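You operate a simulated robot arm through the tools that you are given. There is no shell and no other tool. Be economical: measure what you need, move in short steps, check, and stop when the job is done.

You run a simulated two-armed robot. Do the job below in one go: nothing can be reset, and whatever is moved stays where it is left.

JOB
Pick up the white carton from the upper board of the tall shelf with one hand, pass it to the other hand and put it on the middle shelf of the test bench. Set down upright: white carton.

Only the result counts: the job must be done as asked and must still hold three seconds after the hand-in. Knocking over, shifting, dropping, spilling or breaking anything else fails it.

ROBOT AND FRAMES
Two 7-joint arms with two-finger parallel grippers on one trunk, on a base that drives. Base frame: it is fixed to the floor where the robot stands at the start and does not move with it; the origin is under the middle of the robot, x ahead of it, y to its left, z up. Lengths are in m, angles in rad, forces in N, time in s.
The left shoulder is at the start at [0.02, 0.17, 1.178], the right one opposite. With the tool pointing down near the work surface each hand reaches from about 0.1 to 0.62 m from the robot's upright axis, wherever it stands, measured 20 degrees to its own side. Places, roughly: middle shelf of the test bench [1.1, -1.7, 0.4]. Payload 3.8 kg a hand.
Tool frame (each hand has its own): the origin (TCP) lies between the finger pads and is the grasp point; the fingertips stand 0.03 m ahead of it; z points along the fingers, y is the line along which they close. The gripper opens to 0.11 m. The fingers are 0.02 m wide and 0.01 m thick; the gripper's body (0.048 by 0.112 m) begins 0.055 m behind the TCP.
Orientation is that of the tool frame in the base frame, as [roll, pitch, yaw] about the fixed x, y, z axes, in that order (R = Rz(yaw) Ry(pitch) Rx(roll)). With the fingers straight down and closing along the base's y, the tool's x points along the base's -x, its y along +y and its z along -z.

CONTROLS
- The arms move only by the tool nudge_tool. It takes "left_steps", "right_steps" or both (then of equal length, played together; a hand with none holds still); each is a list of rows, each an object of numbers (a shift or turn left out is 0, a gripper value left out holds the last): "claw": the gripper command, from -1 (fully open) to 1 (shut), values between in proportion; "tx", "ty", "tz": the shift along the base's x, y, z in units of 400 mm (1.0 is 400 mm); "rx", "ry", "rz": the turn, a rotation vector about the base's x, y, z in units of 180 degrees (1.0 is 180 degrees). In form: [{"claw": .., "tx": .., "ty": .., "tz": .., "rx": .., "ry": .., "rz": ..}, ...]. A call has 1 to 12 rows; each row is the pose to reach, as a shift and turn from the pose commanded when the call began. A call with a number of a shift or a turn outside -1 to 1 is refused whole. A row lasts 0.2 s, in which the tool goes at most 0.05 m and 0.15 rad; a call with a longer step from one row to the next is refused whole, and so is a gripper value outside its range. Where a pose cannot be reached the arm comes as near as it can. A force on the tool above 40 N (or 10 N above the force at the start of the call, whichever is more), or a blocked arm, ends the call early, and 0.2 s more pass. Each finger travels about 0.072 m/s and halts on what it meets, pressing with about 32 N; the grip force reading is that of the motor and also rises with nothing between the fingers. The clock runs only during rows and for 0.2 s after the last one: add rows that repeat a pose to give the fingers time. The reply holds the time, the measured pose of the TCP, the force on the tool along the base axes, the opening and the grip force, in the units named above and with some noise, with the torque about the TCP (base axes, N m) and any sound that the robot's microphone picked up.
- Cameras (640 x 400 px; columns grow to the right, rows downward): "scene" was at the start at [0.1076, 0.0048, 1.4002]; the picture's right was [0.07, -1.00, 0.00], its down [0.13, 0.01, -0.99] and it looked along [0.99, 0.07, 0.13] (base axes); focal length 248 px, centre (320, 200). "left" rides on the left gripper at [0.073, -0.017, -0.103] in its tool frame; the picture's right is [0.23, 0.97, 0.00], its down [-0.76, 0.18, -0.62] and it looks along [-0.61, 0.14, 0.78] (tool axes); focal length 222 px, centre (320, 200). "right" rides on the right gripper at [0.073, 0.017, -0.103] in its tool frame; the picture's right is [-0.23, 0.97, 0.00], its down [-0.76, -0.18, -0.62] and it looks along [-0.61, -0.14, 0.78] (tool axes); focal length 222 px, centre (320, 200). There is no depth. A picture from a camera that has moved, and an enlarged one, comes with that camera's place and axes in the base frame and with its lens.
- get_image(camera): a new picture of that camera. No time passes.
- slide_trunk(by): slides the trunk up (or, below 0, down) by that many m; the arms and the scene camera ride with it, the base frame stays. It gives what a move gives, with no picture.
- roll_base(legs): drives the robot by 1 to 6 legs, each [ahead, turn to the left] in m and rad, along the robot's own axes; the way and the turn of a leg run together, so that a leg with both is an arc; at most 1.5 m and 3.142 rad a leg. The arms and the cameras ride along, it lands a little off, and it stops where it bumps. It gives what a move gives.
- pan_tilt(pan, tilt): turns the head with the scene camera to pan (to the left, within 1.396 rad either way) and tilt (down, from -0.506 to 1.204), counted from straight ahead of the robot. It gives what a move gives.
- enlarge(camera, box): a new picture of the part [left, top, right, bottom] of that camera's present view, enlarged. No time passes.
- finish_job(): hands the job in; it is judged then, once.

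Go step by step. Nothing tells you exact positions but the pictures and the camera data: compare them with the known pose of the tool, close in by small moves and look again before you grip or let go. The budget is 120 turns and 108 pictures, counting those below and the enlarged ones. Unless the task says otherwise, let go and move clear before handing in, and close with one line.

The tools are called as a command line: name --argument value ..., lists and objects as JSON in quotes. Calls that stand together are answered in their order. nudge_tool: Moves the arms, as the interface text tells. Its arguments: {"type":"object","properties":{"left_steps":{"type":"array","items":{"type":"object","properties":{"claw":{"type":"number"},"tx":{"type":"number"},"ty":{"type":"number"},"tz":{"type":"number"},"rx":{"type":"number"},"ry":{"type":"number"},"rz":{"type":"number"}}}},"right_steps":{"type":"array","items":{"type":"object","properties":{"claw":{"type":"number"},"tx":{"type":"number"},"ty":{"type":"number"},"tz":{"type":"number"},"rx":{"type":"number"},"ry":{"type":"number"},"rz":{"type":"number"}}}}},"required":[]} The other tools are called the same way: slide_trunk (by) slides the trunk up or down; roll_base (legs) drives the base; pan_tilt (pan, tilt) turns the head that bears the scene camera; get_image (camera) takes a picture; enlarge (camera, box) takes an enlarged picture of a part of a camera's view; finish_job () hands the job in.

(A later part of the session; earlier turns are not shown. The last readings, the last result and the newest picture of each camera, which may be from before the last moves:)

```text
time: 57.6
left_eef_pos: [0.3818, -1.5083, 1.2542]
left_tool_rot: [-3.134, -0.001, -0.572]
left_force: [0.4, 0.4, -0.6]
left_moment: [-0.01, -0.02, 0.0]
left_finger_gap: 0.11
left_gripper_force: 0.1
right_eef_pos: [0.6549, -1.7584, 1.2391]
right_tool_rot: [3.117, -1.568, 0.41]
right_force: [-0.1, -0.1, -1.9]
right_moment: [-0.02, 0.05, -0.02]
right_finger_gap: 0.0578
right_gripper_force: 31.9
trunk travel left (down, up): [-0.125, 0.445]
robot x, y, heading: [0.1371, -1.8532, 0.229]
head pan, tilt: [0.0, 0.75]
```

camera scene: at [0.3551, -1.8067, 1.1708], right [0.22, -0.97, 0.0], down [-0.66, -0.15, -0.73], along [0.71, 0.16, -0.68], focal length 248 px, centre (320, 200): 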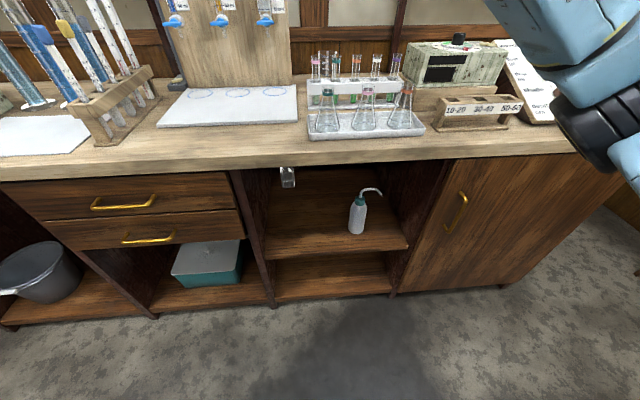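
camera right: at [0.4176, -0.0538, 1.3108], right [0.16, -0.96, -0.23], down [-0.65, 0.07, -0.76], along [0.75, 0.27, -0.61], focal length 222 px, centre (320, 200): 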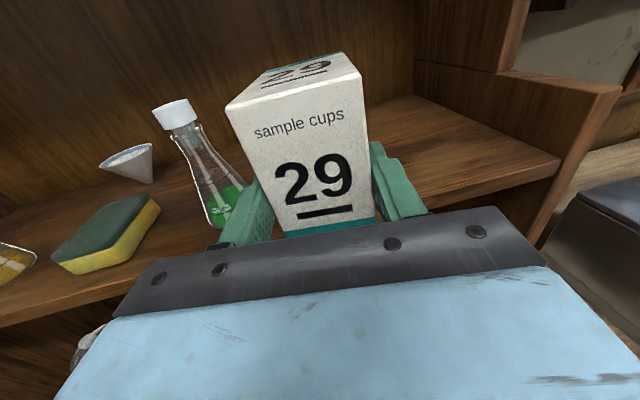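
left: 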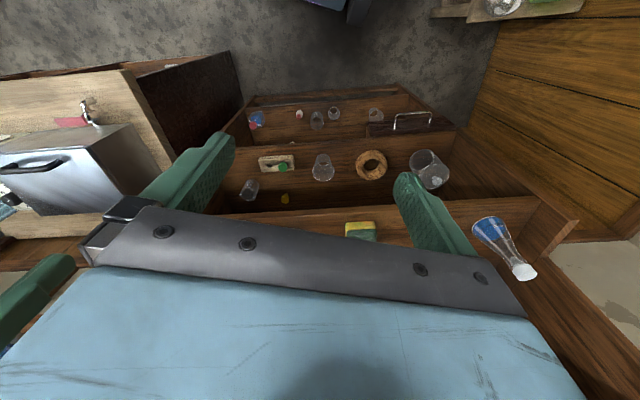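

Now pitch the left hand up to horizontal, moving it slightly forward.

nudge_tool --left_steps '[{"rx": -0.0246, "ry": -0.0382, "tx": 0.02, "ty": 0.005}, {"rx": -0.0492, "ry": -0.0764, "tx": 0.05, "ty": 0.01}, {"rx": -0.0738, "ry": -0.1147, "tx": 0.08, "ty": 0.02}, {"rx": -0.0984, "ry": -0.1529, "tx": 0.11, "ty": 0.03}, {"rx": -0.123, "ry": -0.1911, "tx": 0.14, "ty": 0.04}, {"rx": -0.1476, "ry": -0.2294, "tx": 0.17, "ty": 0.05}, {"rx": -0.1722, "ry": -0.2676, "tx": 0.2, "ty": 0.05}, {"rx": -0.1968, "ry": -0.3058, "tx": 0.22, "ty": 0.05}, {"rx": -0.2214, "ry": -0.344, "tx": 0.24, "ty": 0.05}, {"rx": -0.246, "ry": -0.3823, "tx": 0.25, "ty": 0.05}, {"rx": -0.2706, "ry": -0.4205, "tx": 0.25, "ty": 0.05}, {"rx": -0.2706, "ry": -0.4205, "tx": 0.25, "ty": 0.05}]'

nudge_tool --right_steps '[{"rz": 0.04, "tx": -0.04, "ty": -0.017}, {"rz": 0.08, "tx": -0.08, "ty": -0.034}, {"rz": 0.12, "tx": -0.12, "ty": -0.051}, {"rz": 0.16, "tx": -0.16, "ty": -0.068}, {"rz": 0.197, "tx": -0.2, "ty": -0.086}, {"rz": 0.197, "tx": -0.2, "ty": -0.086}]'

get_image --camera "scene"

get_image --camera "left"

get_image --camera "right"

```text
time: 60.2
left_eef_pos: [0.4812, -1.4873, 1.2551]
left_tool_rot: [-0.829, -1.568, -2.878]
left_force: [0.8, -0.6, 0.0]
left_moment: [0.02, 0.01, 0.03]
left_finger_gap: 0.1101
left_gripper_force: 0.1
right_eef_pos: [0.655, -1.7585, 1.238]
right_tool_rot: [-3.138, -1.567, 0.383]
right_force: [0.8, 0.0, -1.9]
right_moment: [-0.03, 0.03, 0.0]
right_finger_gap: 0.0574
right_gripper_force: 32.1
trunk travel left (down, up): [-0.125, 0.445]
robot x, y, heading: [0.1362, -1.8584, 0.225]
head pan, tilt: [0.0, 0.75]
```

```text
time: 61.6
left_eef_pos: [0.4823, -1.4874, 1.2558]
left_tool_rot: [-1.077, -1.568, -2.632]
left_force: [-0.5, 0.5, 0.2]
left_moment: [0.01, 0.01, 0.01]
left_finger_gap: 0.1101
left_gripper_force: 0.0
right_eef_pos: [0.574, -1.7927, 1.2384]
right_tool_rot: [2.914, -1.571, 1.233]
right_force: [1.0, 0.3, -0.9]
right_moment: [-0.03, 0.04, 0.0]
right_finger_gap: 0.0577
right_gripper_force: 32.0
trunk travel left (down, up): [-0.125, 0.445]
robot x, y, heading: [0.1382, -1.8575, 0.221]
head pan, tilt: [0.0, 0.75]
```

```text
81 pictures are left
camera scene: at [0.2375, -1.8335, 1.1707], right [0.22, -0.97, 0.0], down [-0.66, -0.15, -0.73], along [0.71, 0.16, -0.68], focal length 248 px, centre (320, 200)
```

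scene: 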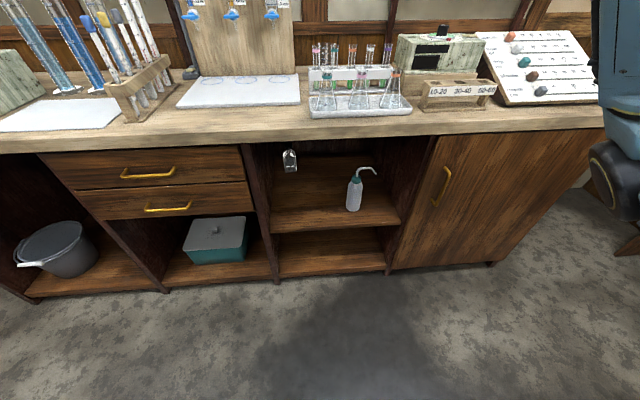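

```text
80 pictures are left
camera left: at [0.4032, -1.4176, 1.3273], right [-0.52, -0.82, 0.23], down [-0.62, 0.19, -0.76], along [0.58, -0.54, -0.61], focal length 222 px, centre (320, 200)
```

left: 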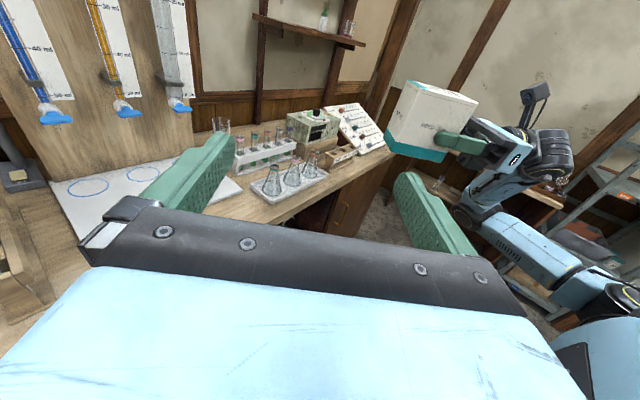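

```text
79 pictures are left
camera right: at [0.535, -1.8896, 1.3095], right [0.82, -0.52, -0.23], down [-0.48, -0.43, -0.76], along [0.3, 0.74, -0.61], focal length 222 px, centre (320, 200)
```

right: 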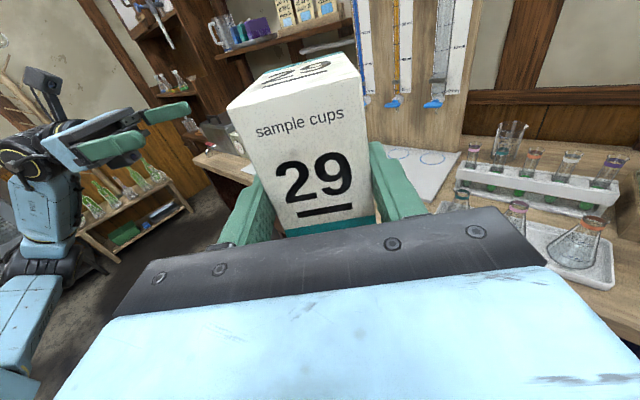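

Both hands are level and at right angles. I'll enlarge the left camera's view of the carton to measure its depth and centre.

enlarge --camera "left" --box '[360, 60, 520, 180]'

```text
3.33 times, centred on (440, 120) of left
camera zoom: at [0.4032, -1.4176, 1.3273], right [-0.52, -0.82, 0.23], down [-0.62, 0.19, -0.76], along [0.58, -0.54, -0.61], focal length 740 px, centre (-80, 467)
```

zoom: 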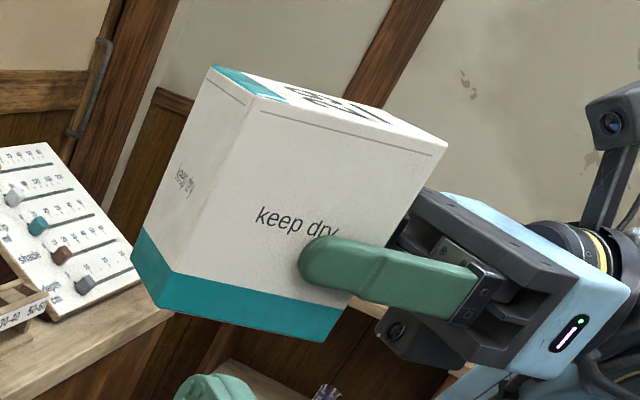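

The carton is about 0.058 × 0.08 × 0.093 m. The left hand will take its upper part across the 0.08 side. I'll move it to a pre-position 0.11 m off and look.

nudge_tool --left_steps '[{"ty": -0.1, "tz": 0.03, "claw": -1}, {"tx": 0.005, "ty": -0.21, "tz": 0.069}, {"tx": 0.01, "ty": -0.32, "tz": 0.069}, {"tx": 0.015, "ty": -0.43, "tz": 0.069}, {"tx": 0.017, "ty": -0.539, "tz": 0.069}, {"tx": 0.017, "ty": -0.539, "tz": 0.069}]'

get_image --camera "left"

get_image --camera "right"

```text
time: 63.0
left_eef_pos: [0.487, -1.7034, 1.28]
left_tool_rot: [-0.725, -1.57, -2.985]
left_force: [0.3, -0.3, -0.4]
left_moment: [0.01, -0.03, -0.01]
left_finger_gap: 0.11
left_gripper_force: 0.0
right_eef_pos: [0.5753, -1.7922, 1.2368]
right_tool_rot: [3.059, -1.567, 1.088]
right_force: [-0.4, 0.0, -1.2]
right_moment: [-0.04, 0.02, -0.05]
right_finger_gap: 0.0578
right_gripper_force: 32.2
trunk travel left (down, up): [-0.125, 0.445]
robot x, y, heading: [0.1365, -1.8546, 0.228]
head pan, tilt: [0.0, 0.75]
```

```text
77 pictures are left
camera left: at [0.4085, -1.6339, 1.3529], right [-0.52, -0.82, 0.23], down [-0.62, 0.18, -0.76], along [0.58, -0.54, -0.61], focal length 222 px, centre (320, 200)
```

left: 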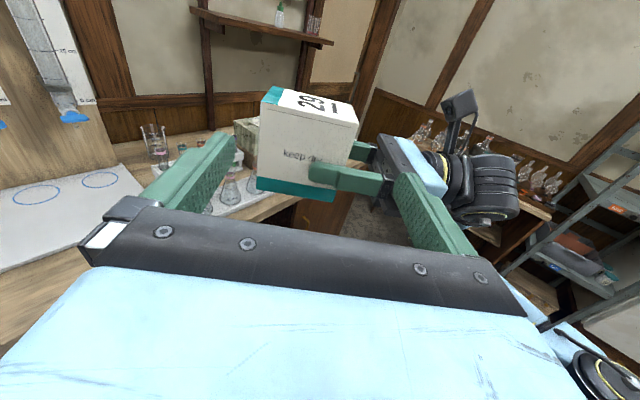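

```text
76 pictures are left
camera right: at [0.5351, -1.8891, 1.3095], right [0.82, -0.52, -0.23], down [-0.48, -0.43, -0.76], along [0.3, 0.73, -0.61], focal length 222 px, centre (320, 200)
```

right: 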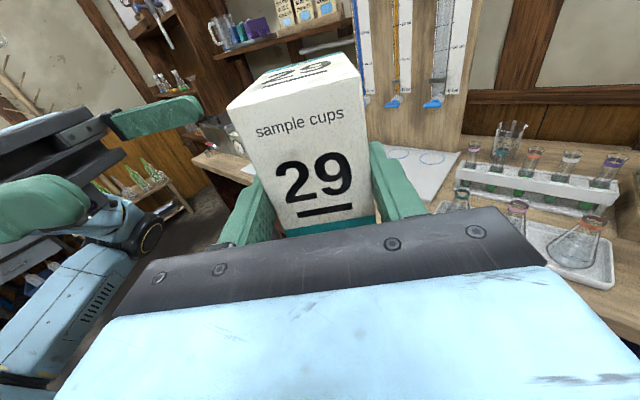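

Enlarging the left view to check the centring.

enlarge --camera "left" --box '[220, 70, 400, 205]'

```text
2.96 times, centred on (310, 138) of left
camera zoom: at [0.4085, -1.6339, 1.3529], right [-0.52, -0.82, 0.23], down [-0.62, 0.18, -0.76], along [0.58, -0.54, -0.61], focal length 658 px, centre (350, 385)
```

zoom: 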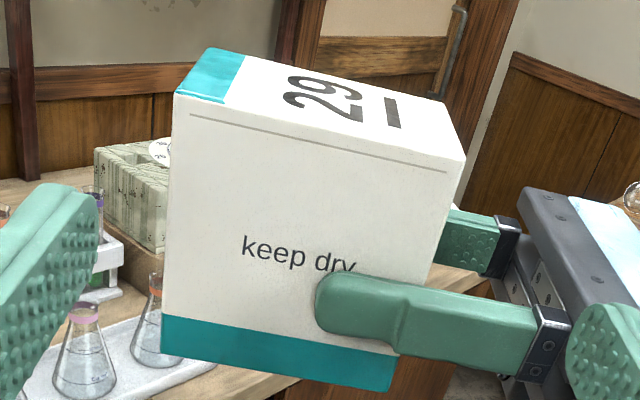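

Carton spans -0.007…+0.08 m along the right hand's axis. I'll align sideways and advance until the fingertips are just at the carton.

nudge_tool --left_steps '[{"tx": 0.011, "ty": 0.018, "tz": -0.005}, {"tx": 0.0955, "ty": -0.036, "tz": -0.005}, {"tx": 0.138, "ty": -0.063, "tz": -0.005}, {"tx": 0.138, "ty": -0.063, "tz": -0.005}]'

get_image --camera "left"

get_image --camera "right"

```text
time: 64.0
left_eef_pos: [0.543, -1.7284, 1.2796]
left_tool_rot: [-1.209, -1.568, -2.499]
left_force: [-0.5, -0.8, -0.8]
left_moment: [0.0, -0.02, -0.01]
left_finger_gap: 0.11
left_gripper_force: 0.0
right_eef_pos: [0.5757, -1.7922, 1.2378]
right_tool_rot: [3.107, -1.569, 1.04]
right_force: [-0.3, 0.4, -1.4]
right_moment: [-0.07, 0.04, 0.02]
right_finger_gap: 0.0578
right_gripper_force: 31.8
trunk travel left (down, up): [-0.125, 0.445]
robot x, y, heading: [0.1371, -1.8527, 0.223]
head pan, tilt: [0.0, 0.75]
```

```text
74 pictures are left
camera left: at [0.4645, -1.659, 1.3519], right [-0.52, -0.82, 0.23], down [-0.62, 0.19, -0.76], along [0.58, -0.54, -0.61], focal length 222 px, centre (320, 200)
```

left: 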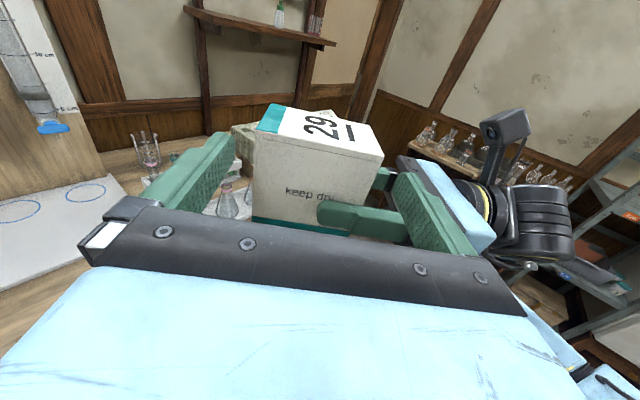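

```text
73 pictures are left
camera right: at [0.5351, -1.8894, 1.3095], right [0.82, -0.52, -0.23], down [-0.48, -0.43, -0.76], along [0.3, 0.73, -0.61], focal length 222 px, centre (320, 200)
```

right: 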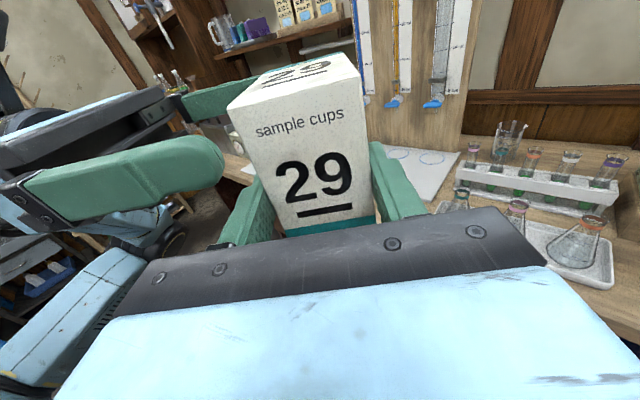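

Well centred; advancing the last 0.05 m and looking.

nudge_tool --left_steps '[{"tx": 0.054, "ty": -0.035}, {"tx": 0.107, "ty": -0.069}, {"tx": 0.107, "ty": -0.069}]'

get_image --camera "left"

get_image --camera "right"

```text
time: 64.8
left_eef_pos: [0.5859, -1.7558, 1.2791]
left_tool_rot: [-1.122, -1.569, -2.586]
left_force: [-0.5, 0.6, 0.7]
left_moment: [-0.01, 0.01, 0.0]
left_finger_gap: 0.1101
left_gripper_force: 0.0
right_eef_pos: [0.5761, -1.7935, 1.2385]
right_tool_rot: [3.099, -1.569, 1.049]
right_force: [-0.2, 0.1, -1.1]
right_moment: [-0.03, 0.03, 0.03]
right_finger_gap: 0.0576
right_gripper_force: 32.2
trunk travel left (down, up): [-0.125, 0.445]
robot x, y, heading: [0.1348, -1.8533, 0.226]
head pan, tilt: [0.0, 0.75]
```

```text
72 pictures are left
camera left: at [0.507, -1.6855, 1.3515], right [-0.52, -0.82, 0.23], down [-0.62, 0.19, -0.76], along [0.58, -0.54, -0.61], focal length 222 px, centre (320, 200)
```

left: 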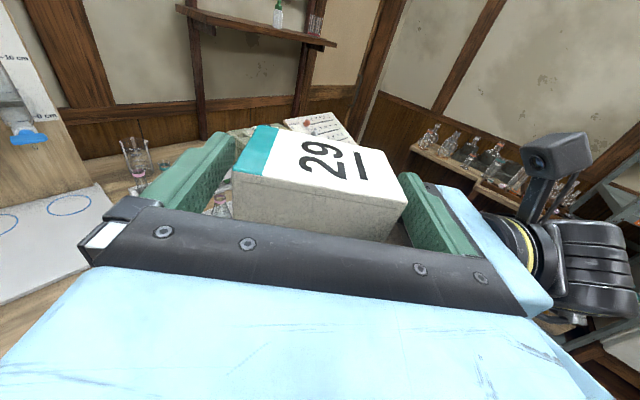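

```text
71 pictures are left
camera right: at [0.5351, -1.8893, 1.3095], right [0.82, -0.52, -0.23], down [-0.48, -0.43, -0.76], along [0.3, 0.73, -0.61], focal length 222 px, centre (320, 200)
```

right: 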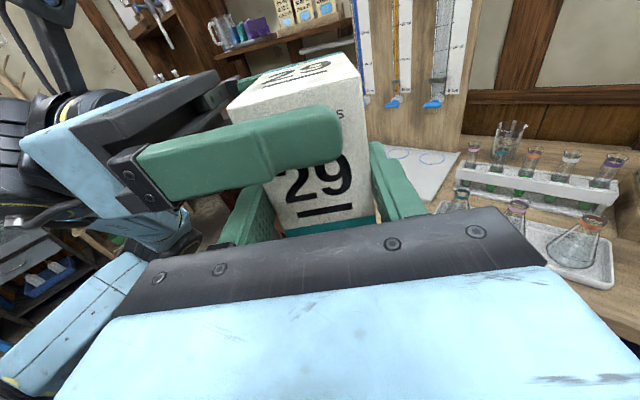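

The left fingers straddle the carton above the right ones. Closing the left gripper.

nudge_tool --left_steps '[{"claw": -0.75}, {"claw": -0.55}, {"claw": -0.2}, {"claw": 0.5}, {"claw": 1}, {"claw": 1}]'

get_image --camera "left"

```text
time: 66.2
left_eef_pos: [0.5859, -1.7554, 1.2797]
left_tool_rot: [-1.011, -1.568, -2.695]
left_force: [5.0, 4.0, 1.8]
left_moment: [-0.07, -0.06, 0.2]
left_finger_gap: 0.0878
left_gripper_force: 31.9
right_eef_pos: [0.5759, -1.7929, 1.2389]
right_tool_rot: [3.004, -1.569, 1.144]
right_force: [-5.0, -4.1, -3.7]
right_moment: [0.09, -0.09, -0.03]
right_finger_gap: 0.0577
right_gripper_force: 32.2
trunk travel left (down, up): [-0.125, 0.445]
robot x, y, heading: [0.1366, -1.8516, 0.222]
head pan, tilt: [0.0, 0.75]
```

```text
70 pictures are left
camera left: at [0.507, -1.6852, 1.3516], right [-0.52, -0.82, 0.23], down [-0.62, 0.18, -0.76], along [0.59, -0.54, -0.61], focal length 222 px, centre (320, 200)
```

left: 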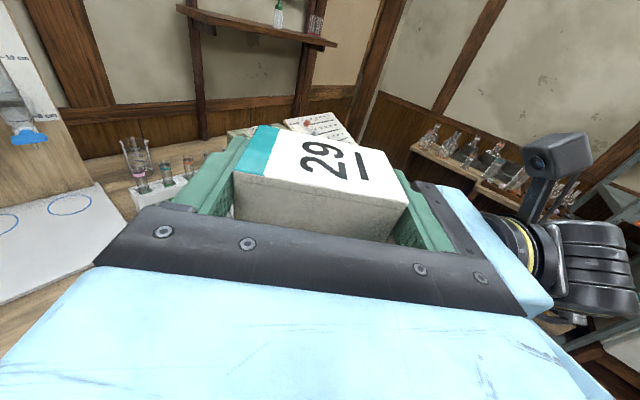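

Both hands hold it. Now open the right gripper and withdraw it along its axis.

nudge_tool --right_steps '[{"claw": 0.0}, {"claw": -0.5}, {"claw": -0.5}]'

nudge_tool --right_steps '[{"tx": -0.04, "ty": -0.063}, {"tx": -0.09, "ty": -0.142}, {"tx": -0.15, "ty": -0.236}, {"tx": -0.2, "ty": -0.315}, {"tx": -0.22, "ty": -0.4}]'

get_image --camera "right"

get_image --camera "left"

```text
time: 67.0
left_eef_pos: [0.5849, -1.7556, 1.2783]
left_tool_rot: [-1.276, -1.569, -2.432]
left_force: [0.2, 0.1, 0.5]
left_moment: [0.0, 0.0, 0.02]
left_finger_gap: 0.0883
left_gripper_force: 31.7
right_eef_pos: [0.5763, -1.7929, 1.239]
right_tool_rot: [-3.1, -1.569, 0.963]
right_force: [0.7, 0.5, -0.2]
right_moment: [0.03, -0.01, -0.03]
right_finger_gap: 0.0826
right_gripper_force: 0.1
trunk travel left (down, up): [-0.125, 0.445]
robot x, y, heading: [0.1325, -1.8555, 0.224]
head pan, tilt: [0.0, 0.75]
```

```text
time: 68.2
left_eef_pos: [0.5849, -1.7549, 1.2782]
left_tool_rot: [-1.301, -1.569, -2.407]
left_force: [0.3, -0.6, 0.1]
left_moment: [0.01, 0.01, 0.03]
left_finger_gap: 0.0879
left_gripper_force: 32.0
right_eef_pos: [0.4866, -1.9555, 1.2393]
right_tool_rot: [3.067, -1.57, 1.082]
right_force: [0.2, 0.4, 0.4]
right_moment: [-0.04, 0.0, 0.0]
right_finger_gap: 0.0823
right_gripper_force: 0.0
trunk travel left (down, up): [-0.125, 0.445]
robot x, y, heading: [0.1361, -1.8545, 0.222]
head pan, tilt: [0.0, 0.75]
```

```text
69 pictures are left
camera right: at [0.4461, -2.0516, 1.3111], right [0.82, -0.52, -0.23], down [-0.48, -0.43, -0.76], along [0.3, 0.73, -0.61], focal length 222 px, centre (320, 200)
```

right: 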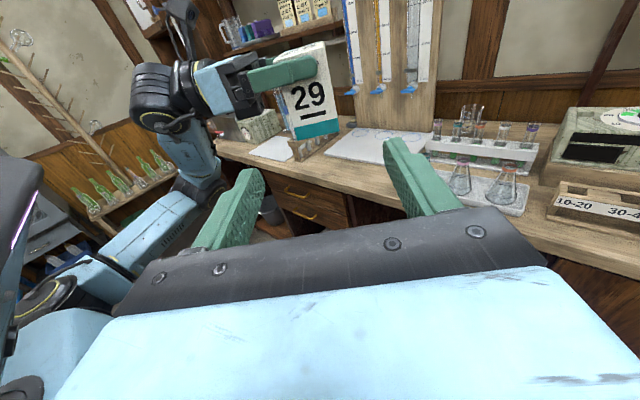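

```text
68 pictures are left
camera left: at [0.5066, -1.6863, 1.3517], right [-0.52, -0.82, 0.23], down [-0.62, 0.19, -0.76], along [0.58, -0.54, -0.61], focal length 222 px, centre (320, 200)
```

left: 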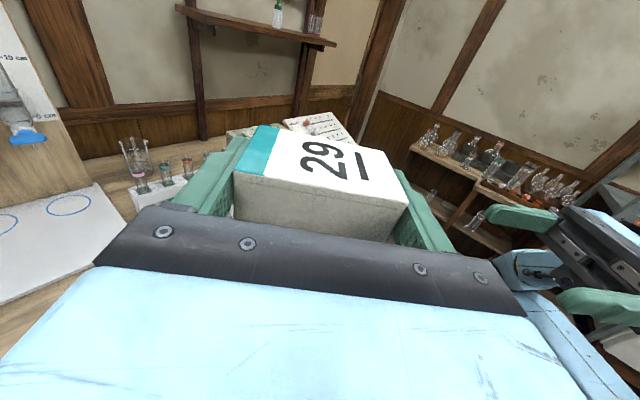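

Hand-over succeeded. Next: trunk down, turn the left hand to point into the bay and bring it to the robot's left side.

slide_trunk --by -0.12

nudge_tool --left_steps '[{"rz": 0.04, "tx": -0.025, "ty": 0.05}, {"rz": 0.08, "tx": -0.05, "ty": 0.1}, {"rz": 0.12, "tx": -0.075, "ty": 0.15}, {"rz": 0.16, "tx": -0.1, "ty": 0.2}, {"rz": 0.2, "tx": -0.13, "ty": 0.26}, {"rz": 0.24, "tx": -0.16, "ty": 0.31}, {"rz": 0.278, "tx": -0.18, "ty": 0.35}, {"rz": 0.278, "tx": -0.18, "ty": 0.35}]'

```text
time: 69.7
left_eef_pos: [0.5855, -1.7554, 1.1587]
left_tool_rot: [-1.019, -1.568, -2.689]
left_force: [0.3, 0.3, -0.7]
left_moment: [0.02, 0.0, -0.01]
left_finger_gap: 0.0876
left_gripper_force: 32.2
right_eef_pos: [0.4867, -1.9542, 1.1217]
right_tool_rot: [3.114, -1.57, 1.033]
right_force: [0.0, 0.9, -0.1]
right_moment: [-0.04, 0.0, 0.02]
right_finger_gap: 0.0822
right_gripper_force: 0.1
trunk travel left (down, up): [-0.005, 0.565]
robot x, y, heading: [0.1363, -1.8547, 0.227]
head pan, tilt: [0.0, 0.75]
```

```text
time: 71.5
left_eef_pos: [0.5127, -1.6154, 1.1602]
left_tool_rot: [-0.916, -1.569, -1.919]
left_force: [-0.3, 0.2, -0.1]
left_moment: [-0.01, 0.04, 0.01]
left_finger_gap: 0.0876
left_gripper_force: 32.0
right_eef_pos: [0.487, -1.9546, 1.1208]
right_tool_rot: [3.12, -1.569, 1.026]
right_force: [0.2, 0.4, 0.4]
right_moment: [-0.01, 0.01, 0.02]
right_finger_gap: 0.0825
right_gripper_force: 0.1
trunk travel left (down, up): [-0.005, 0.565]
robot x, y, heading: [0.1341, -1.857, 0.223]
head pan, tilt: [0.0, 0.75]
```

Now descending 0.4 m, well in front of the bench.

nudge_tool --left_steps '[{"tz": -0.12}, {"tz": -0.24}, {"tz": -0.36}, {"tz": -0.48}, {"tz": -0.6}, {"tz": -0.72}, {"tz": -0.84}, {"tz": -0.96}, {"tz": -0.96}]'

get_image --camera "scene"

get_image --camera "left"

```text
time: 73.5
left_eef_pos: [0.5139, -1.6333, 0.7857]
left_tool_rot: [-1.929, -1.568, -0.906]
left_force: [-0.2, 0.3, -0.2]
left_moment: [-0.01, 0.01, -0.01]
left_finger_gap: 0.0877
left_gripper_force: 32.7
left hand out of reach, approached as far as the arm can: row 4, 5, 6, 8, 9
right_eef_pos: [0.4881, -1.955, 1.1211]
right_tool_rot: [-3.102, -1.568, 0.965]
right_force: [0.8, -0.4, -0.3]
right_moment: [0.03, -0.01, 0.01]
right_finger_gap: 0.0826
right_gripper_force: 0.0
trunk travel left (down, up): [-0.005, 0.565]
robot x, y, heading: [0.1328, -1.8542, 0.225]
head pan, tilt: [0.0, 0.75]
```

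```text
67 pictures are left
camera scene: at [0.2376, -1.8336, 1.0507], right [0.22, -0.97, 0.0], down [-0.66, -0.15, -0.73], along [0.71, 0.16, -0.68], focal length 248 px, centre (320, 200)
```

scene: 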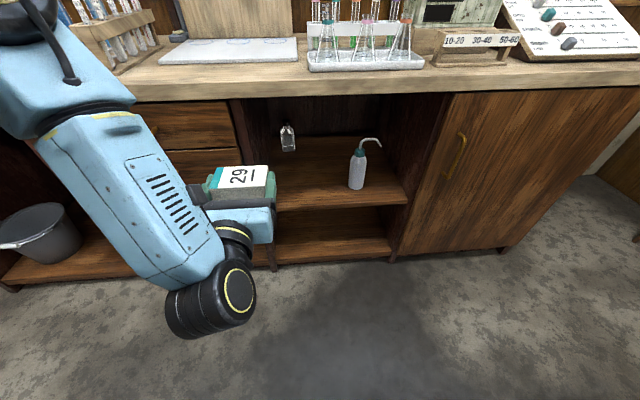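

```text
66 pictures are left
camera left: at [0.4088, -1.6495, 0.8576], right [0.3, -0.93, 0.23], down [-0.54, -0.36, -0.76], along [0.79, 0.1, -0.61], focal length 222 px, centre (320, 200)
```

left: 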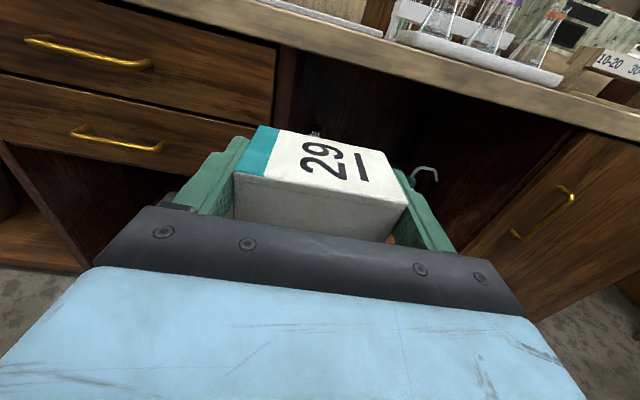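

The arm folds with the elbow high. I'll extend the hand forward here in free space while lowering to z≈0.53, so the elbow drops back from the bench.

nudge_tool --left_steps '[{"tx": 0.1, "ty": 0.025, "tz": -0.02}, {"tx": 0.2, "ty": 0.05, "tz": -0.06}, {"tx": 0.29, "ty": 0.068, "tz": -0.12}, {"tx": 0.29, "ty": 0.068, "tz": -0.22}, {"tx": 0.29, "ty": 0.068, "tz": -0.33}, {"tx": 0.29, "ty": 0.068, "tz": -0.44}, {"tx": 0.29, "ty": 0.068, "tz": -0.55}, {"tx": 0.29, "ty": 0.068, "tz": -0.62}, {"tx": 0.29, "ty": 0.068, "tz": -0.62}]'

get_image --camera "scene"

get_image --camera "left"

```text
time: 75.5
left_eef_pos: [0.6299, -1.7179, 0.6637]
left_tool_rot: [-2.698, -1.568, -0.132]
left_force: [0.2, -0.2, -0.3]
left_moment: [-0.01, 0.01, 0.0]
left_finger_gap: 0.0876
left_gripper_force: 31.5
left hand out of reach, approached as far as the arm can: row 1, 2, 3, 4, 5, 6, 7, 8, 9
right_eef_pos: [0.4888, -1.9532, 1.1212]
right_tool_rot: [3.121, -1.568, 1.024]
right_force: [0.2, 0.0, 0.2]
right_moment: [0.02, -0.02, 0.01]
right_finger_gap: 0.0827
right_gripper_force: 0.0
trunk travel left (down, up): [-0.005, 0.565]
robot x, y, heading: [0.1347, -1.8523, 0.227]
head pan, tilt: [0.0, 0.75]
```

```text
65 pictures are left
camera scene: at [0.2376, -1.8335, 1.0507], right [0.22, -0.97, 0.0], down [-0.66, -0.15, -0.73], along [0.71, 0.16, -0.68], focal length 248 px, centre (320, 200)
```

scene: 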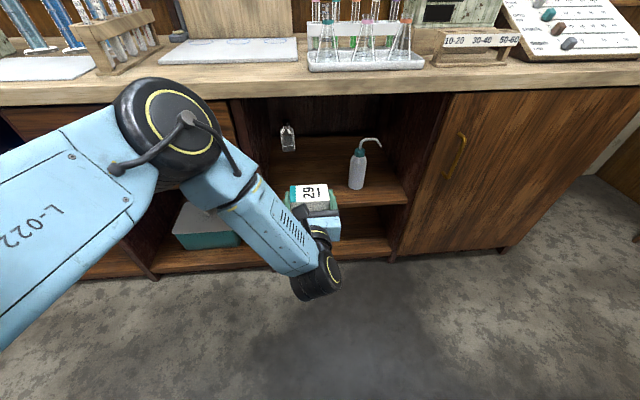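

```text
64 pictures are left
camera left: at [0.5268, -1.7334, 0.7366], right [0.3, -0.93, 0.23], down [-0.54, -0.36, -0.76], along [0.79, 0.11, -0.61], focal length 222 px, centre (320, 200)
```

left: 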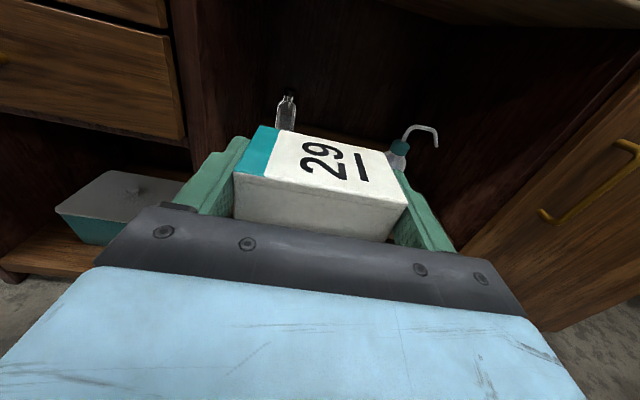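

Close in, the forearm is too steep for a level hand. An outstretched arm (hand ~0.75 m ahead) should suit better, so I want to back off a little; first a look at what is behind on the right.

pan_tilt --pan -1.396 --tilt 0.5

get_image --camera "scene"

pan_tilt --pan 1.396 --tilt 0.5

get_image --camera "scene"

```text
time: 77.1
left_eef_pos: [0.6305, -1.7173, 0.6642]
left_tool_rot: [-2.714, -1.568, -0.115]
left_force: [0.0, -0.3, 1.2]
left_moment: [-0.03, 0.01, 0.01]
left_finger_gap: 0.0875
left_gripper_force: 31.4
right_eef_pos: [0.4872, -1.9547, 1.1203]
right_tool_rot: [3.133, -1.569, 1.013]
right_force: [0.1, 0.4, 0.3]
right_moment: [0.01, -0.04, 0.01]
right_finger_gap: 0.0826
right_gripper_force: 0.0
trunk travel left (down, up): [-0.005, 0.565]
robot x, y, heading: [0.1378, -1.8508, 0.224]
head pan, tilt: [-1.396, 0.499]
```

```text
63 pictures are left
camera scene: at [0.1923, -1.9359, 1.0727], right [-0.92, -0.39, 0.0], down [-0.19, 0.44, -0.88], along [0.34, -0.81, -0.48], focal length 248 px, centre (320, 200)
```

scene: 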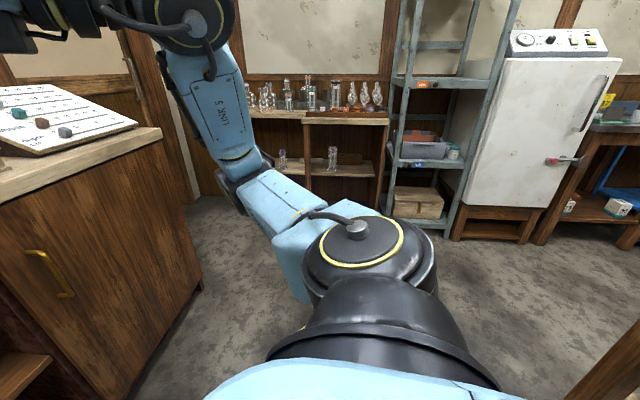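

```text
time: 79.5
left_eef_pos: [0.6306, -1.716, 0.6635]
left_tool_rot: [-2.722, -1.567, -0.108]
left_force: [-0.2, 0.2, -0.6]
left_moment: [-0.03, 0.02, -0.02]
left_finger_gap: 0.0878
left_gripper_force: 31.9
right_eef_pos: [0.4865, -1.955, 1.1201]
right_tool_rot: [3.132, -1.569, 1.015]
right_force: [0.7, 0.0, 0.4]
right_moment: [-0.03, -0.02, 0.0]
right_finger_gap: 0.0822
right_gripper_force: 0.2
trunk travel left (down, up): [-0.005, 0.565]
robot x, y, heading: [0.1352, -1.8545, 0.226]
head pan, tilt: [1.396, 0.499]
```

```text
62 pictures are left
camera scene: at [0.1522, -1.7613, 1.0727], right [1.0, 0.05, 0.0], down [0.02, -0.48, -0.88], along [-0.04, 0.88, -0.48], focal length 248 px, centre (320, 200)
```

scene: 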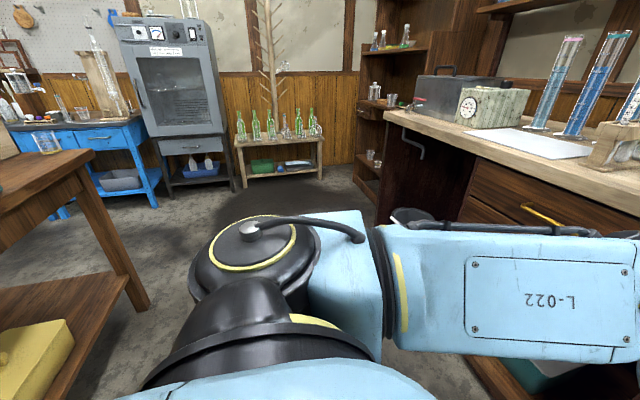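

There is room behind. Backing 0.15 m, then extending the left hand.

roll_base --legs '[[-0.15, 0.0]]'

pan_tilt --pan 0.0 --tilt 0.6

nudge_tool --left_steps '[{"tx": 0.1, "ty": 0.06}, {"tx": 0.2, "ty": 0.1}, {"tx": 0.3, "ty": 0.14}, {"tx": 0.4, "ty": 0.18}, {"tx": 0.45, "ty": 0.2}, {"tx": 0.45, "ty": 0.2}]'

get_image --camera "scene"

```text
time: 80.9
left_eef_pos: [0.489, -1.7489, 0.6633]
left_tool_rot: [-2.704, -1.569, -0.122]
left_force: [1.1, -0.9, 0.8]
left_moment: [-0.04, 0.02, 0.01]
left_finger_gap: 0.0877
left_gripper_force: 32.2
right_eef_pos: [0.3447, -1.9873, 1.12]
right_tool_rot: [3.14, -1.569, 1.008]
right_force: [-0.5, 0.3, -0.2]
right_moment: [-0.01, 0.03, -0.03]
right_finger_gap: 0.0825
right_gripper_force: 0.1
trunk travel left (down, up): [-0.005, 0.565]
robot x, y, heading: [-0.0035, -1.8887, 0.223]
head pan, tilt: [1.396, 0.499]
```

```text
time: 82.4
left_eef_pos: [0.4876, -1.7505, 0.6631]
left_tool_rot: [-2.708, -1.567, -0.119]
left_force: [-0.4, -0.1, 0.4]
left_moment: [0.02, 0.02, -0.01]
left_finger_gap: 0.0879
left_gripper_force: 32.6
right_eef_pos: [0.3465, -1.9871, 1.1207]
right_tool_rot: [-3.11, -1.569, 0.976]
right_force: [0.6, 0.4, 0.4]
right_moment: [-0.03, 0.0, 0.03]
right_finger_gap: 0.0824
right_gripper_force: 0.0
trunk travel left (down, up): [-0.005, 0.565]
robot x, y, heading: [-0.0062, -1.8868, 0.229]
head pan, tilt: [0.0, 0.6]
```

```text
time: 83.8
left_eef_pos: [0.6754, -1.6951, 0.6862]
left_tool_rot: [-3.061, -1.542, 0.259]
left_force: [0.1, -1.2, 0.2]
left_moment: [0.01, 0.01, 0.02]
left_finger_gap: 0.0876
left_gripper_force: 31.4
left hand out of reach, approached as far as the arm can: row 1, 2, 3, 4, 5, 6
right_eef_pos: [0.3442, -1.9866, 1.1212]
right_tool_rot: [-3.092, -1.568, 0.958]
right_force: [0.0, -0.2, -0.3]
right_moment: [-0.02, 0.04, -0.02]
right_finger_gap: 0.0824
right_gripper_force: 0.0
trunk travel left (down, up): [-0.005, 0.565]
robot x, y, heading: [-0.0058, -1.8846, 0.228]
head pan, tilt: [0.0, 0.6]
```

```text
61 pictures are left
camera scene: at [0.1005, -1.8651, 1.0636], right [0.22, -0.97, 0.0], down [-0.55, -0.13, -0.83], along [0.8, 0.19, -0.57], focal length 248 px, centre (320, 200)
```

scene: 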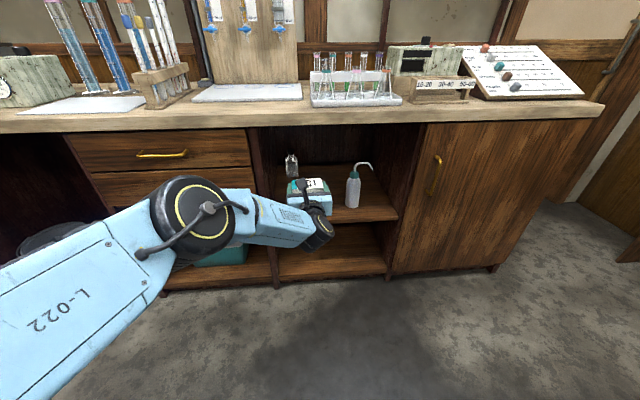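

The level hand cannot get low enough. A hand pitched 45° down should reach the shelf, but the carton must then be re-gripped so that it stays upright. First I'll test the reach by pitching the hand here in free space.

nudge_tool --left_steps '[{"rx": -0.0139, "ry": 0.0393}, {"rx": -0.0278, "ry": 0.0786}, {"rx": -0.0417, "ry": 0.1179}, {"rx": -0.0555, "ry": 0.1571}, {"rx": -0.0694, "ry": 0.1964}, {"rx": -0.0833, "ry": 0.2357}, {"rx": -0.0833, "ry": 0.2357}, {"rx": -0.0833, "ry": 0.2357}]'

get_image --camera "scene"

```text
time: 85.6
left_eef_pos: [0.6766, -1.6938, 0.6868]
left_tool_rot: [3.118, -0.782, 0.335]
left_force: [0.0, -0.2, -0.9]
left_moment: [0.02, -0.02, -0.01]
left_finger_gap: 0.0878
left_gripper_force: 32.3
right_eef_pos: [0.3441, -1.9869, 1.1202]
right_tool_rot: [-3.101, -1.566, 0.965]
right_force: [0.2, -0.6, 1.0]
right_moment: [0.02, 0.0, -0.01]
right_finger_gap: 0.0824
right_gripper_force: 0.1
trunk travel left (down, up): [-0.005, 0.565]
robot x, y, heading: [-0.0047, -1.887, 0.228]
head pan, tilt: [0.0, 0.6]
```

```text
60 pictures are left
camera scene: at [0.1005, -1.865, 1.0636], right [0.22, -0.97, 0.0], down [-0.55, -0.13, -0.82], along [0.8, 0.19, -0.57], focal length 248 px, centre (320, 200)
```

scene: 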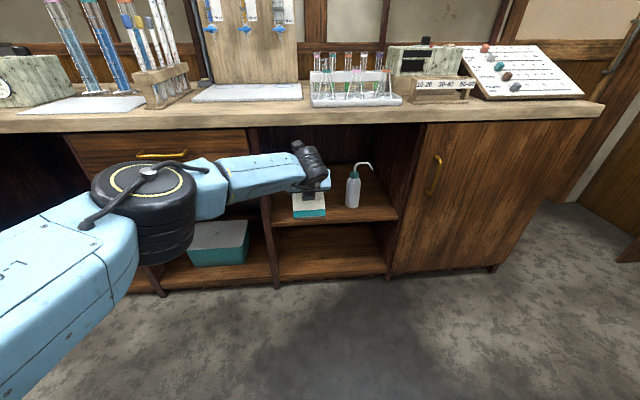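

The pitch works. Now testing how low it reaches in this attitude.

nudge_tool --left_steps '[{"tz": -0.1}, {"tz": -0.2}, {"tz": -0.3}, {"tz": -0.4}, {"tz": -0.5}, {"tz": -0.57}, {"tz": -0.57}]'

get_image --camera "scene"

```text
time: 87.2
left_eef_pos: [0.6429, -1.6875, 0.5041]
left_tool_rot: [3.117, -0.782, 0.338]
left_force: [-0.5, 0.3, 0.6]
left_moment: [0.0, -0.01, -0.02]
left_finger_gap: 0.0878
left_gripper_force: 31.6
left hand out of reach, approached as far as the arm can: row 3, 4, 5, 6, 7
right_eef_pos: [0.3453, -1.9868, 1.1192]
right_tool_rot: [-3.119, -1.567, 0.983]
right_force: [-0.2, -0.9, -0.6]
right_moment: [0.0, -0.01, 0.02]
right_finger_gap: 0.0826
right_gripper_force: 0.0
trunk travel left (down, up): [-0.005, 0.565]
robot x, y, heading: [-0.0069, -1.888, 0.223]
head pan, tilt: [0.0, 0.6]
```

```text
59 pictures are left
camera scene: at [0.1005, -1.865, 1.0636], right [0.22, -0.97, 0.0], down [-0.55, -0.13, -0.82], along [0.8, 0.19, -0.57], focal length 248 px, centre (320, 200)
```

scene: 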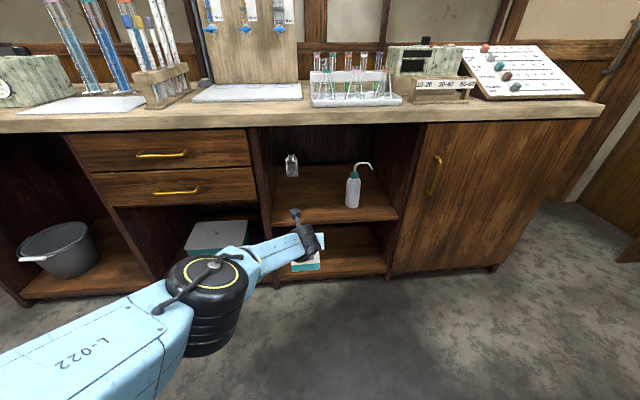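

The pitched hand reaches low enough, and a bit closer in it will reach the shelf height. Plan: return to the hand-over pose, let the right hand take the carton briefly, and re-grip it with the left hand pitched 45° down. Raising the left hand first.

nudge_tool --left_steps '[{"tz": 0.11, "tx": -0.02}, {"tz": 0.22, "tx": -0.05}, {"tz": 0.33, "tx": -0.08}, {"tz": 0.44, "tx": -0.11}, {"tz": 0.55, "tx": -0.14}, {"tz": 0.66, "tx": -0.17}, {"tz": 0.77, "tx": -0.2}, {"tz": 0.88, "tx": -0.22}]'

nudge_tool --left_steps '[{"rx": 0.0132, "ry": -0.0374, "tz": 0.1}, {"rx": 0.0264, "ry": -0.0748, "tz": 0.21}, {"rx": 0.0396, "ry": -0.1122, "tz": 0.32}, {"rx": 0.0528, "ry": -0.1496, "tz": 0.43}, {"rx": 0.066, "ry": -0.187, "tz": 0.54}, {"rx": 0.0792, "ry": -0.2244, "tz": 0.65}, {"rx": 0.0833, "ry": -0.2361, "tz": 0.74}, {"rx": 0.0833, "ry": -0.2361, "tz": 0.74}]'

```text
time: 89.0
left_eef_pos: [0.5514, -1.6879, 0.8586]
left_tool_rot: [3.119, -0.781, 0.336]
left_force: [0.2, 0.5, 0.1]
left_moment: [0.01, -0.01, -0.01]
left_finger_gap: 0.0876
left_gripper_force: 32.3
right_eef_pos: [0.3457, -1.9873, 1.1209]
right_tool_rot: [3.136, -1.569, 1.011]
right_force: [-0.1, -0.2, 0.6]
right_moment: [0.01, -0.01, 0.0]
right_finger_gap: 0.0822
right_gripper_force: 0.0
trunk travel left (down, up): [-0.005, 0.565]
robot x, y, heading: [-0.0088, -1.8879, 0.227]
head pan, tilt: [0.0, 0.6]
```

```text
time: 90.8
left_eef_pos: [0.5551, -1.6884, 1.1521]
left_tool_rot: [-2.29, -1.568, -0.538]
left_force: [-1.3, -0.3, 0.0]
left_moment: [-0.05, 0.01, 0.02]
left_finger_gap: 0.0879
left_gripper_force: 32.7
right_eef_pos: [0.344, -1.9864, 1.1198]
right_tool_rot: [-3.105, -1.568, 0.97]
right_force: [0.5, 0.3, 0.3]
right_moment: [0.0, -0.01, 0.02]
right_finger_gap: 0.0826
right_gripper_force: 0.0
trunk travel left (down, up): [-0.005, 0.565]
robot x, y, heading: [-0.0064, -1.8888, 0.227]
head pan, tilt: [0.0, 0.6]
```

Level again. Now swinging the left hand back to the hand-over pose.

nudge_tool --left_steps '[{"rz": -0.04, "tx": -0.04, "ty": -0.036}, {"rz": -0.08, "tx": -0.08, "ty": -0.072}, {"rz": -0.12, "tx": -0.12, "ty": -0.108}, {"rz": -0.16, "tx": -0.16, "ty": -0.144}, {"rz": -0.2, "tx": -0.2, "ty": -0.18}, {"rz": -0.24, "tx": -0.24, "ty": -0.216}, {"rz": -0.28, "tx": -0.2765, "ty": -0.249}, {"rz": -0.28, "tx": -0.2765, "ty": -0.249}]'

get_image --camera "left"

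get_image --camera "right"

```text
time: 92.6
left_eef_pos: [0.4439, -1.7863, 1.1524]
left_tool_rot: [-2.556, -1.567, -1.154]
left_force: [0.0, -0.1, 0.4]
left_moment: [0.04, 0.06, -0.04]
left_finger_gap: 0.0879
left_gripper_force: 31.9
right_eef_pos: [0.345, -1.9866, 1.1198]
right_tool_rot: [-3.11, -1.57, 0.974]
right_force: [-0.3, 0.0, -0.2]
right_moment: [-0.02, -0.02, 0.01]
right_finger_gap: 0.0825
right_gripper_force: 0.0
trunk travel left (down, up): [-0.005, 0.565]
robot x, y, heading: [-0.0073, -1.8843, 0.223]
head pan, tilt: [0.0, 0.6]
```

```text
58 pictures are left
camera left: at [0.3641, -1.7175, 1.2249], right [-0.52, -0.82, 0.23], down [-0.62, 0.19, -0.76], along [0.58, -0.54, -0.61], focal length 222 px, centre (320, 200)
```

left: 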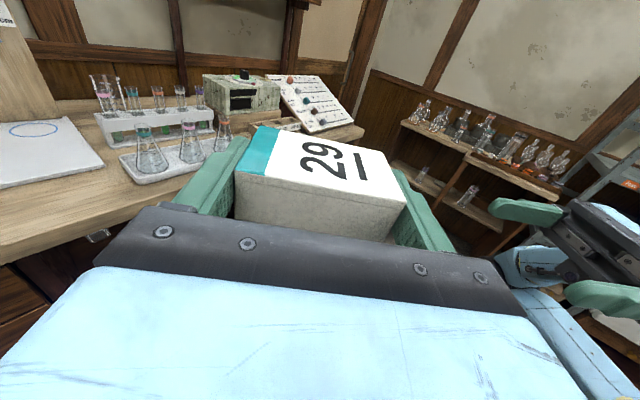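

```text
57 pictures are left
camera right: at [0.3044, -2.0832, 1.1913], right [0.82, -0.52, -0.23], down [-0.48, -0.43, -0.76], along [0.3, 0.74, -0.61], focal length 222 px, centre (320, 200)
```

right: 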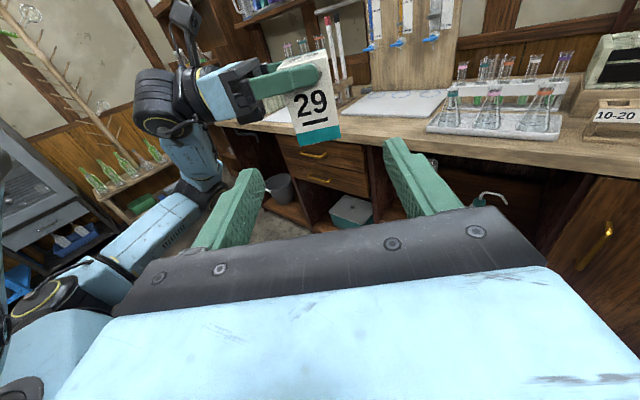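

Bringing the right hand in again, slightly lower on the carton than before, stopping just short.

nudge_tool --right_steps '[{"tx": -0.025, "ty": 0.016, "tz": -0.054, "claw": -0.65}, {"tx": 0.035, "ty": 0.111, "tz": -0.054}, {"tx": 0.0956, "ty": 0.206, "tz": -0.054}, {"tx": 0.1626, "ty": 0.311, "tz": -0.054}, {"tx": 0.1626, "ty": 0.311, "tz": -0.054}]'

get_image --camera "right"

get_image --camera "left"

```text
time: 93.8
left_eef_pos: [0.4425, -1.7877, 1.1521]
left_tool_rot: [-2.741, -1.568, -0.964]
left_force: [0.1, -0.6, 0.0]
left_moment: [0.0, -0.01, -0.01]
left_finger_gap: 0.0875
left_gripper_force: 32.5
right_eef_pos: [0.4105, -1.8605, 1.096]
right_tool_rot: [2.787, -1.568, 1.36]
right_force: [0.5, 0.5, 0.5]
right_moment: [0.02, 0.02, 0.0]
right_finger_gap: 0.0908
right_gripper_force: 0.0
trunk travel left (down, up): [-0.005, 0.565]
robot x, y, heading: [-0.0078, -1.8874, 0.227]
head pan, tilt: [0.0, 0.6]
```

```text
56 pictures are left
camera right: at [0.3705, -1.957, 1.1671], right [0.82, -0.52, -0.23], down [-0.48, -0.43, -0.76], along [0.3, 0.74, -0.61], focal length 222 px, centre (320, 200)
```

right: 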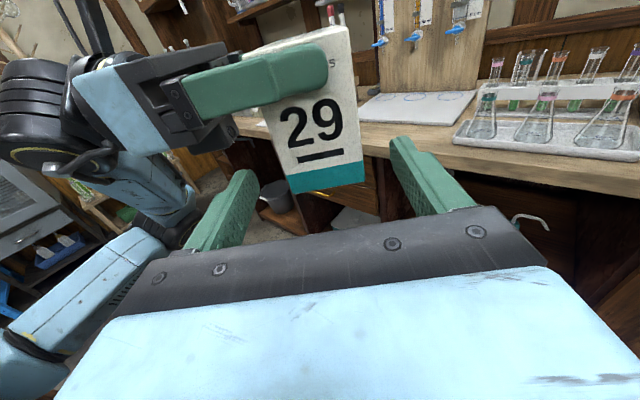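

```text
55 pictures are left
camera left: at [0.3644, -1.7174, 1.2248], right [-0.52, -0.82, 0.23], down [-0.62, 0.19, -0.76], along [0.58, -0.54, -0.61], focal length 222 px, centre (320, 200)
```

left: 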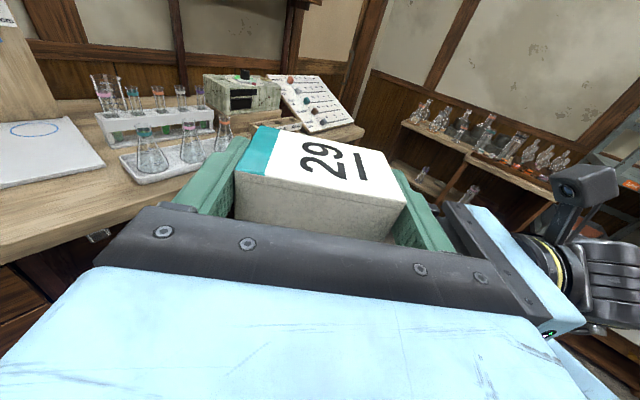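

Aligned. Advancing 0.043 m and closing the right gripper, then checking.

nudge_tool --right_steps '[{"tx": 0.03, "ty": 0.046}, {"tx": 0.058, "ty": 0.091}, {"tx": 0.058, "ty": 0.091}]'

get_image --camera "right"

nudge_tool --right_steps '[{"claw": -0.2}, {"claw": 0.1}, {"claw": 0.6}, {"claw": 1}, {"claw": 1}]'

get_image --camera "right"

```text
time: 94.6
left_eef_pos: [0.4426, -1.7864, 1.152]
left_tool_rot: [-2.678, -1.568, -1.032]
left_force: [-0.3, -0.4, -0.1]
left_moment: [0.03, 0.05, -0.03]
left_finger_gap: 0.0877
left_gripper_force: 32.0
right_eef_pos: [0.4327, -1.8257, 1.0983]
right_tool_rot: [-3.128, -1.567, 0.991]
right_force: [-0.1, 0.7, -0.9]
right_moment: [-0.01, -0.01, -0.02]
right_finger_gap: 0.091
right_gripper_force: 0.0
trunk travel left (down, up): [-0.005, 0.565]
robot x, y, heading: [-0.0048, -1.8898, 0.227]
head pan, tilt: [0.0, 0.6]
```

```text
54 pictures are left
camera right: at [0.3928, -1.9214, 1.168], right [0.82, -0.52, -0.23], down [-0.48, -0.43, -0.76], along [0.3, 0.74, -0.61], focal length 222 px, centre (320, 200)
```

right: 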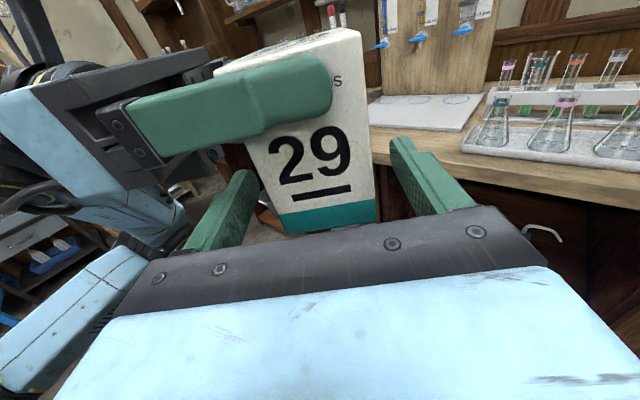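

```text
time: 95.8
left_eef_pos: [0.4424, -1.7876, 1.1522]
left_tool_rot: [-2.626, -1.567, -1.083]
left_force: [-6.3, 2.7, -2.3]
left_moment: [-0.01, 0.14, -0.06]
left_finger_gap: 0.0876
left_gripper_force: 32.3
right_eef_pos: [0.4331, -1.8275, 1.0969]
right_tool_rot: [-2.795, -1.568, 0.655]
right_force: [7.2, -3.8, 0.8]
right_moment: [0.23, 0.25, -0.21]
right_finger_gap: 0.0579
right_gripper_force: 32.0
trunk travel left (down, up): [-0.005, 0.565]
robot x, y, heading: [-0.0055, -1.8878, 0.225]
head pan, tilt: [0.0, 0.6]
```

```text
53 pictures are left
camera right: at [0.3932, -1.922, 1.1681], right [0.82, -0.52, -0.23], down [-0.49, -0.43, -0.76], along [0.3, 0.73, -0.61], focal length 222 px, centre (320, 200)
```

right: 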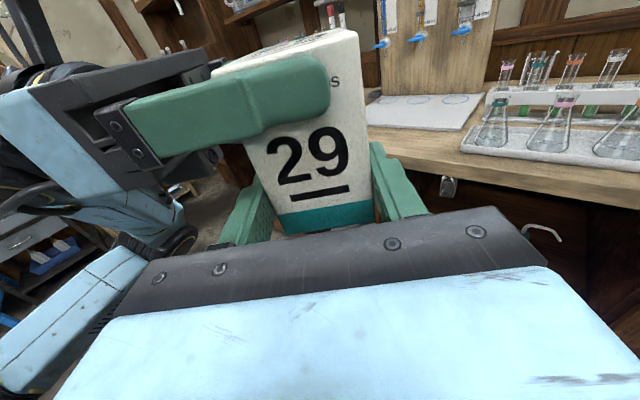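

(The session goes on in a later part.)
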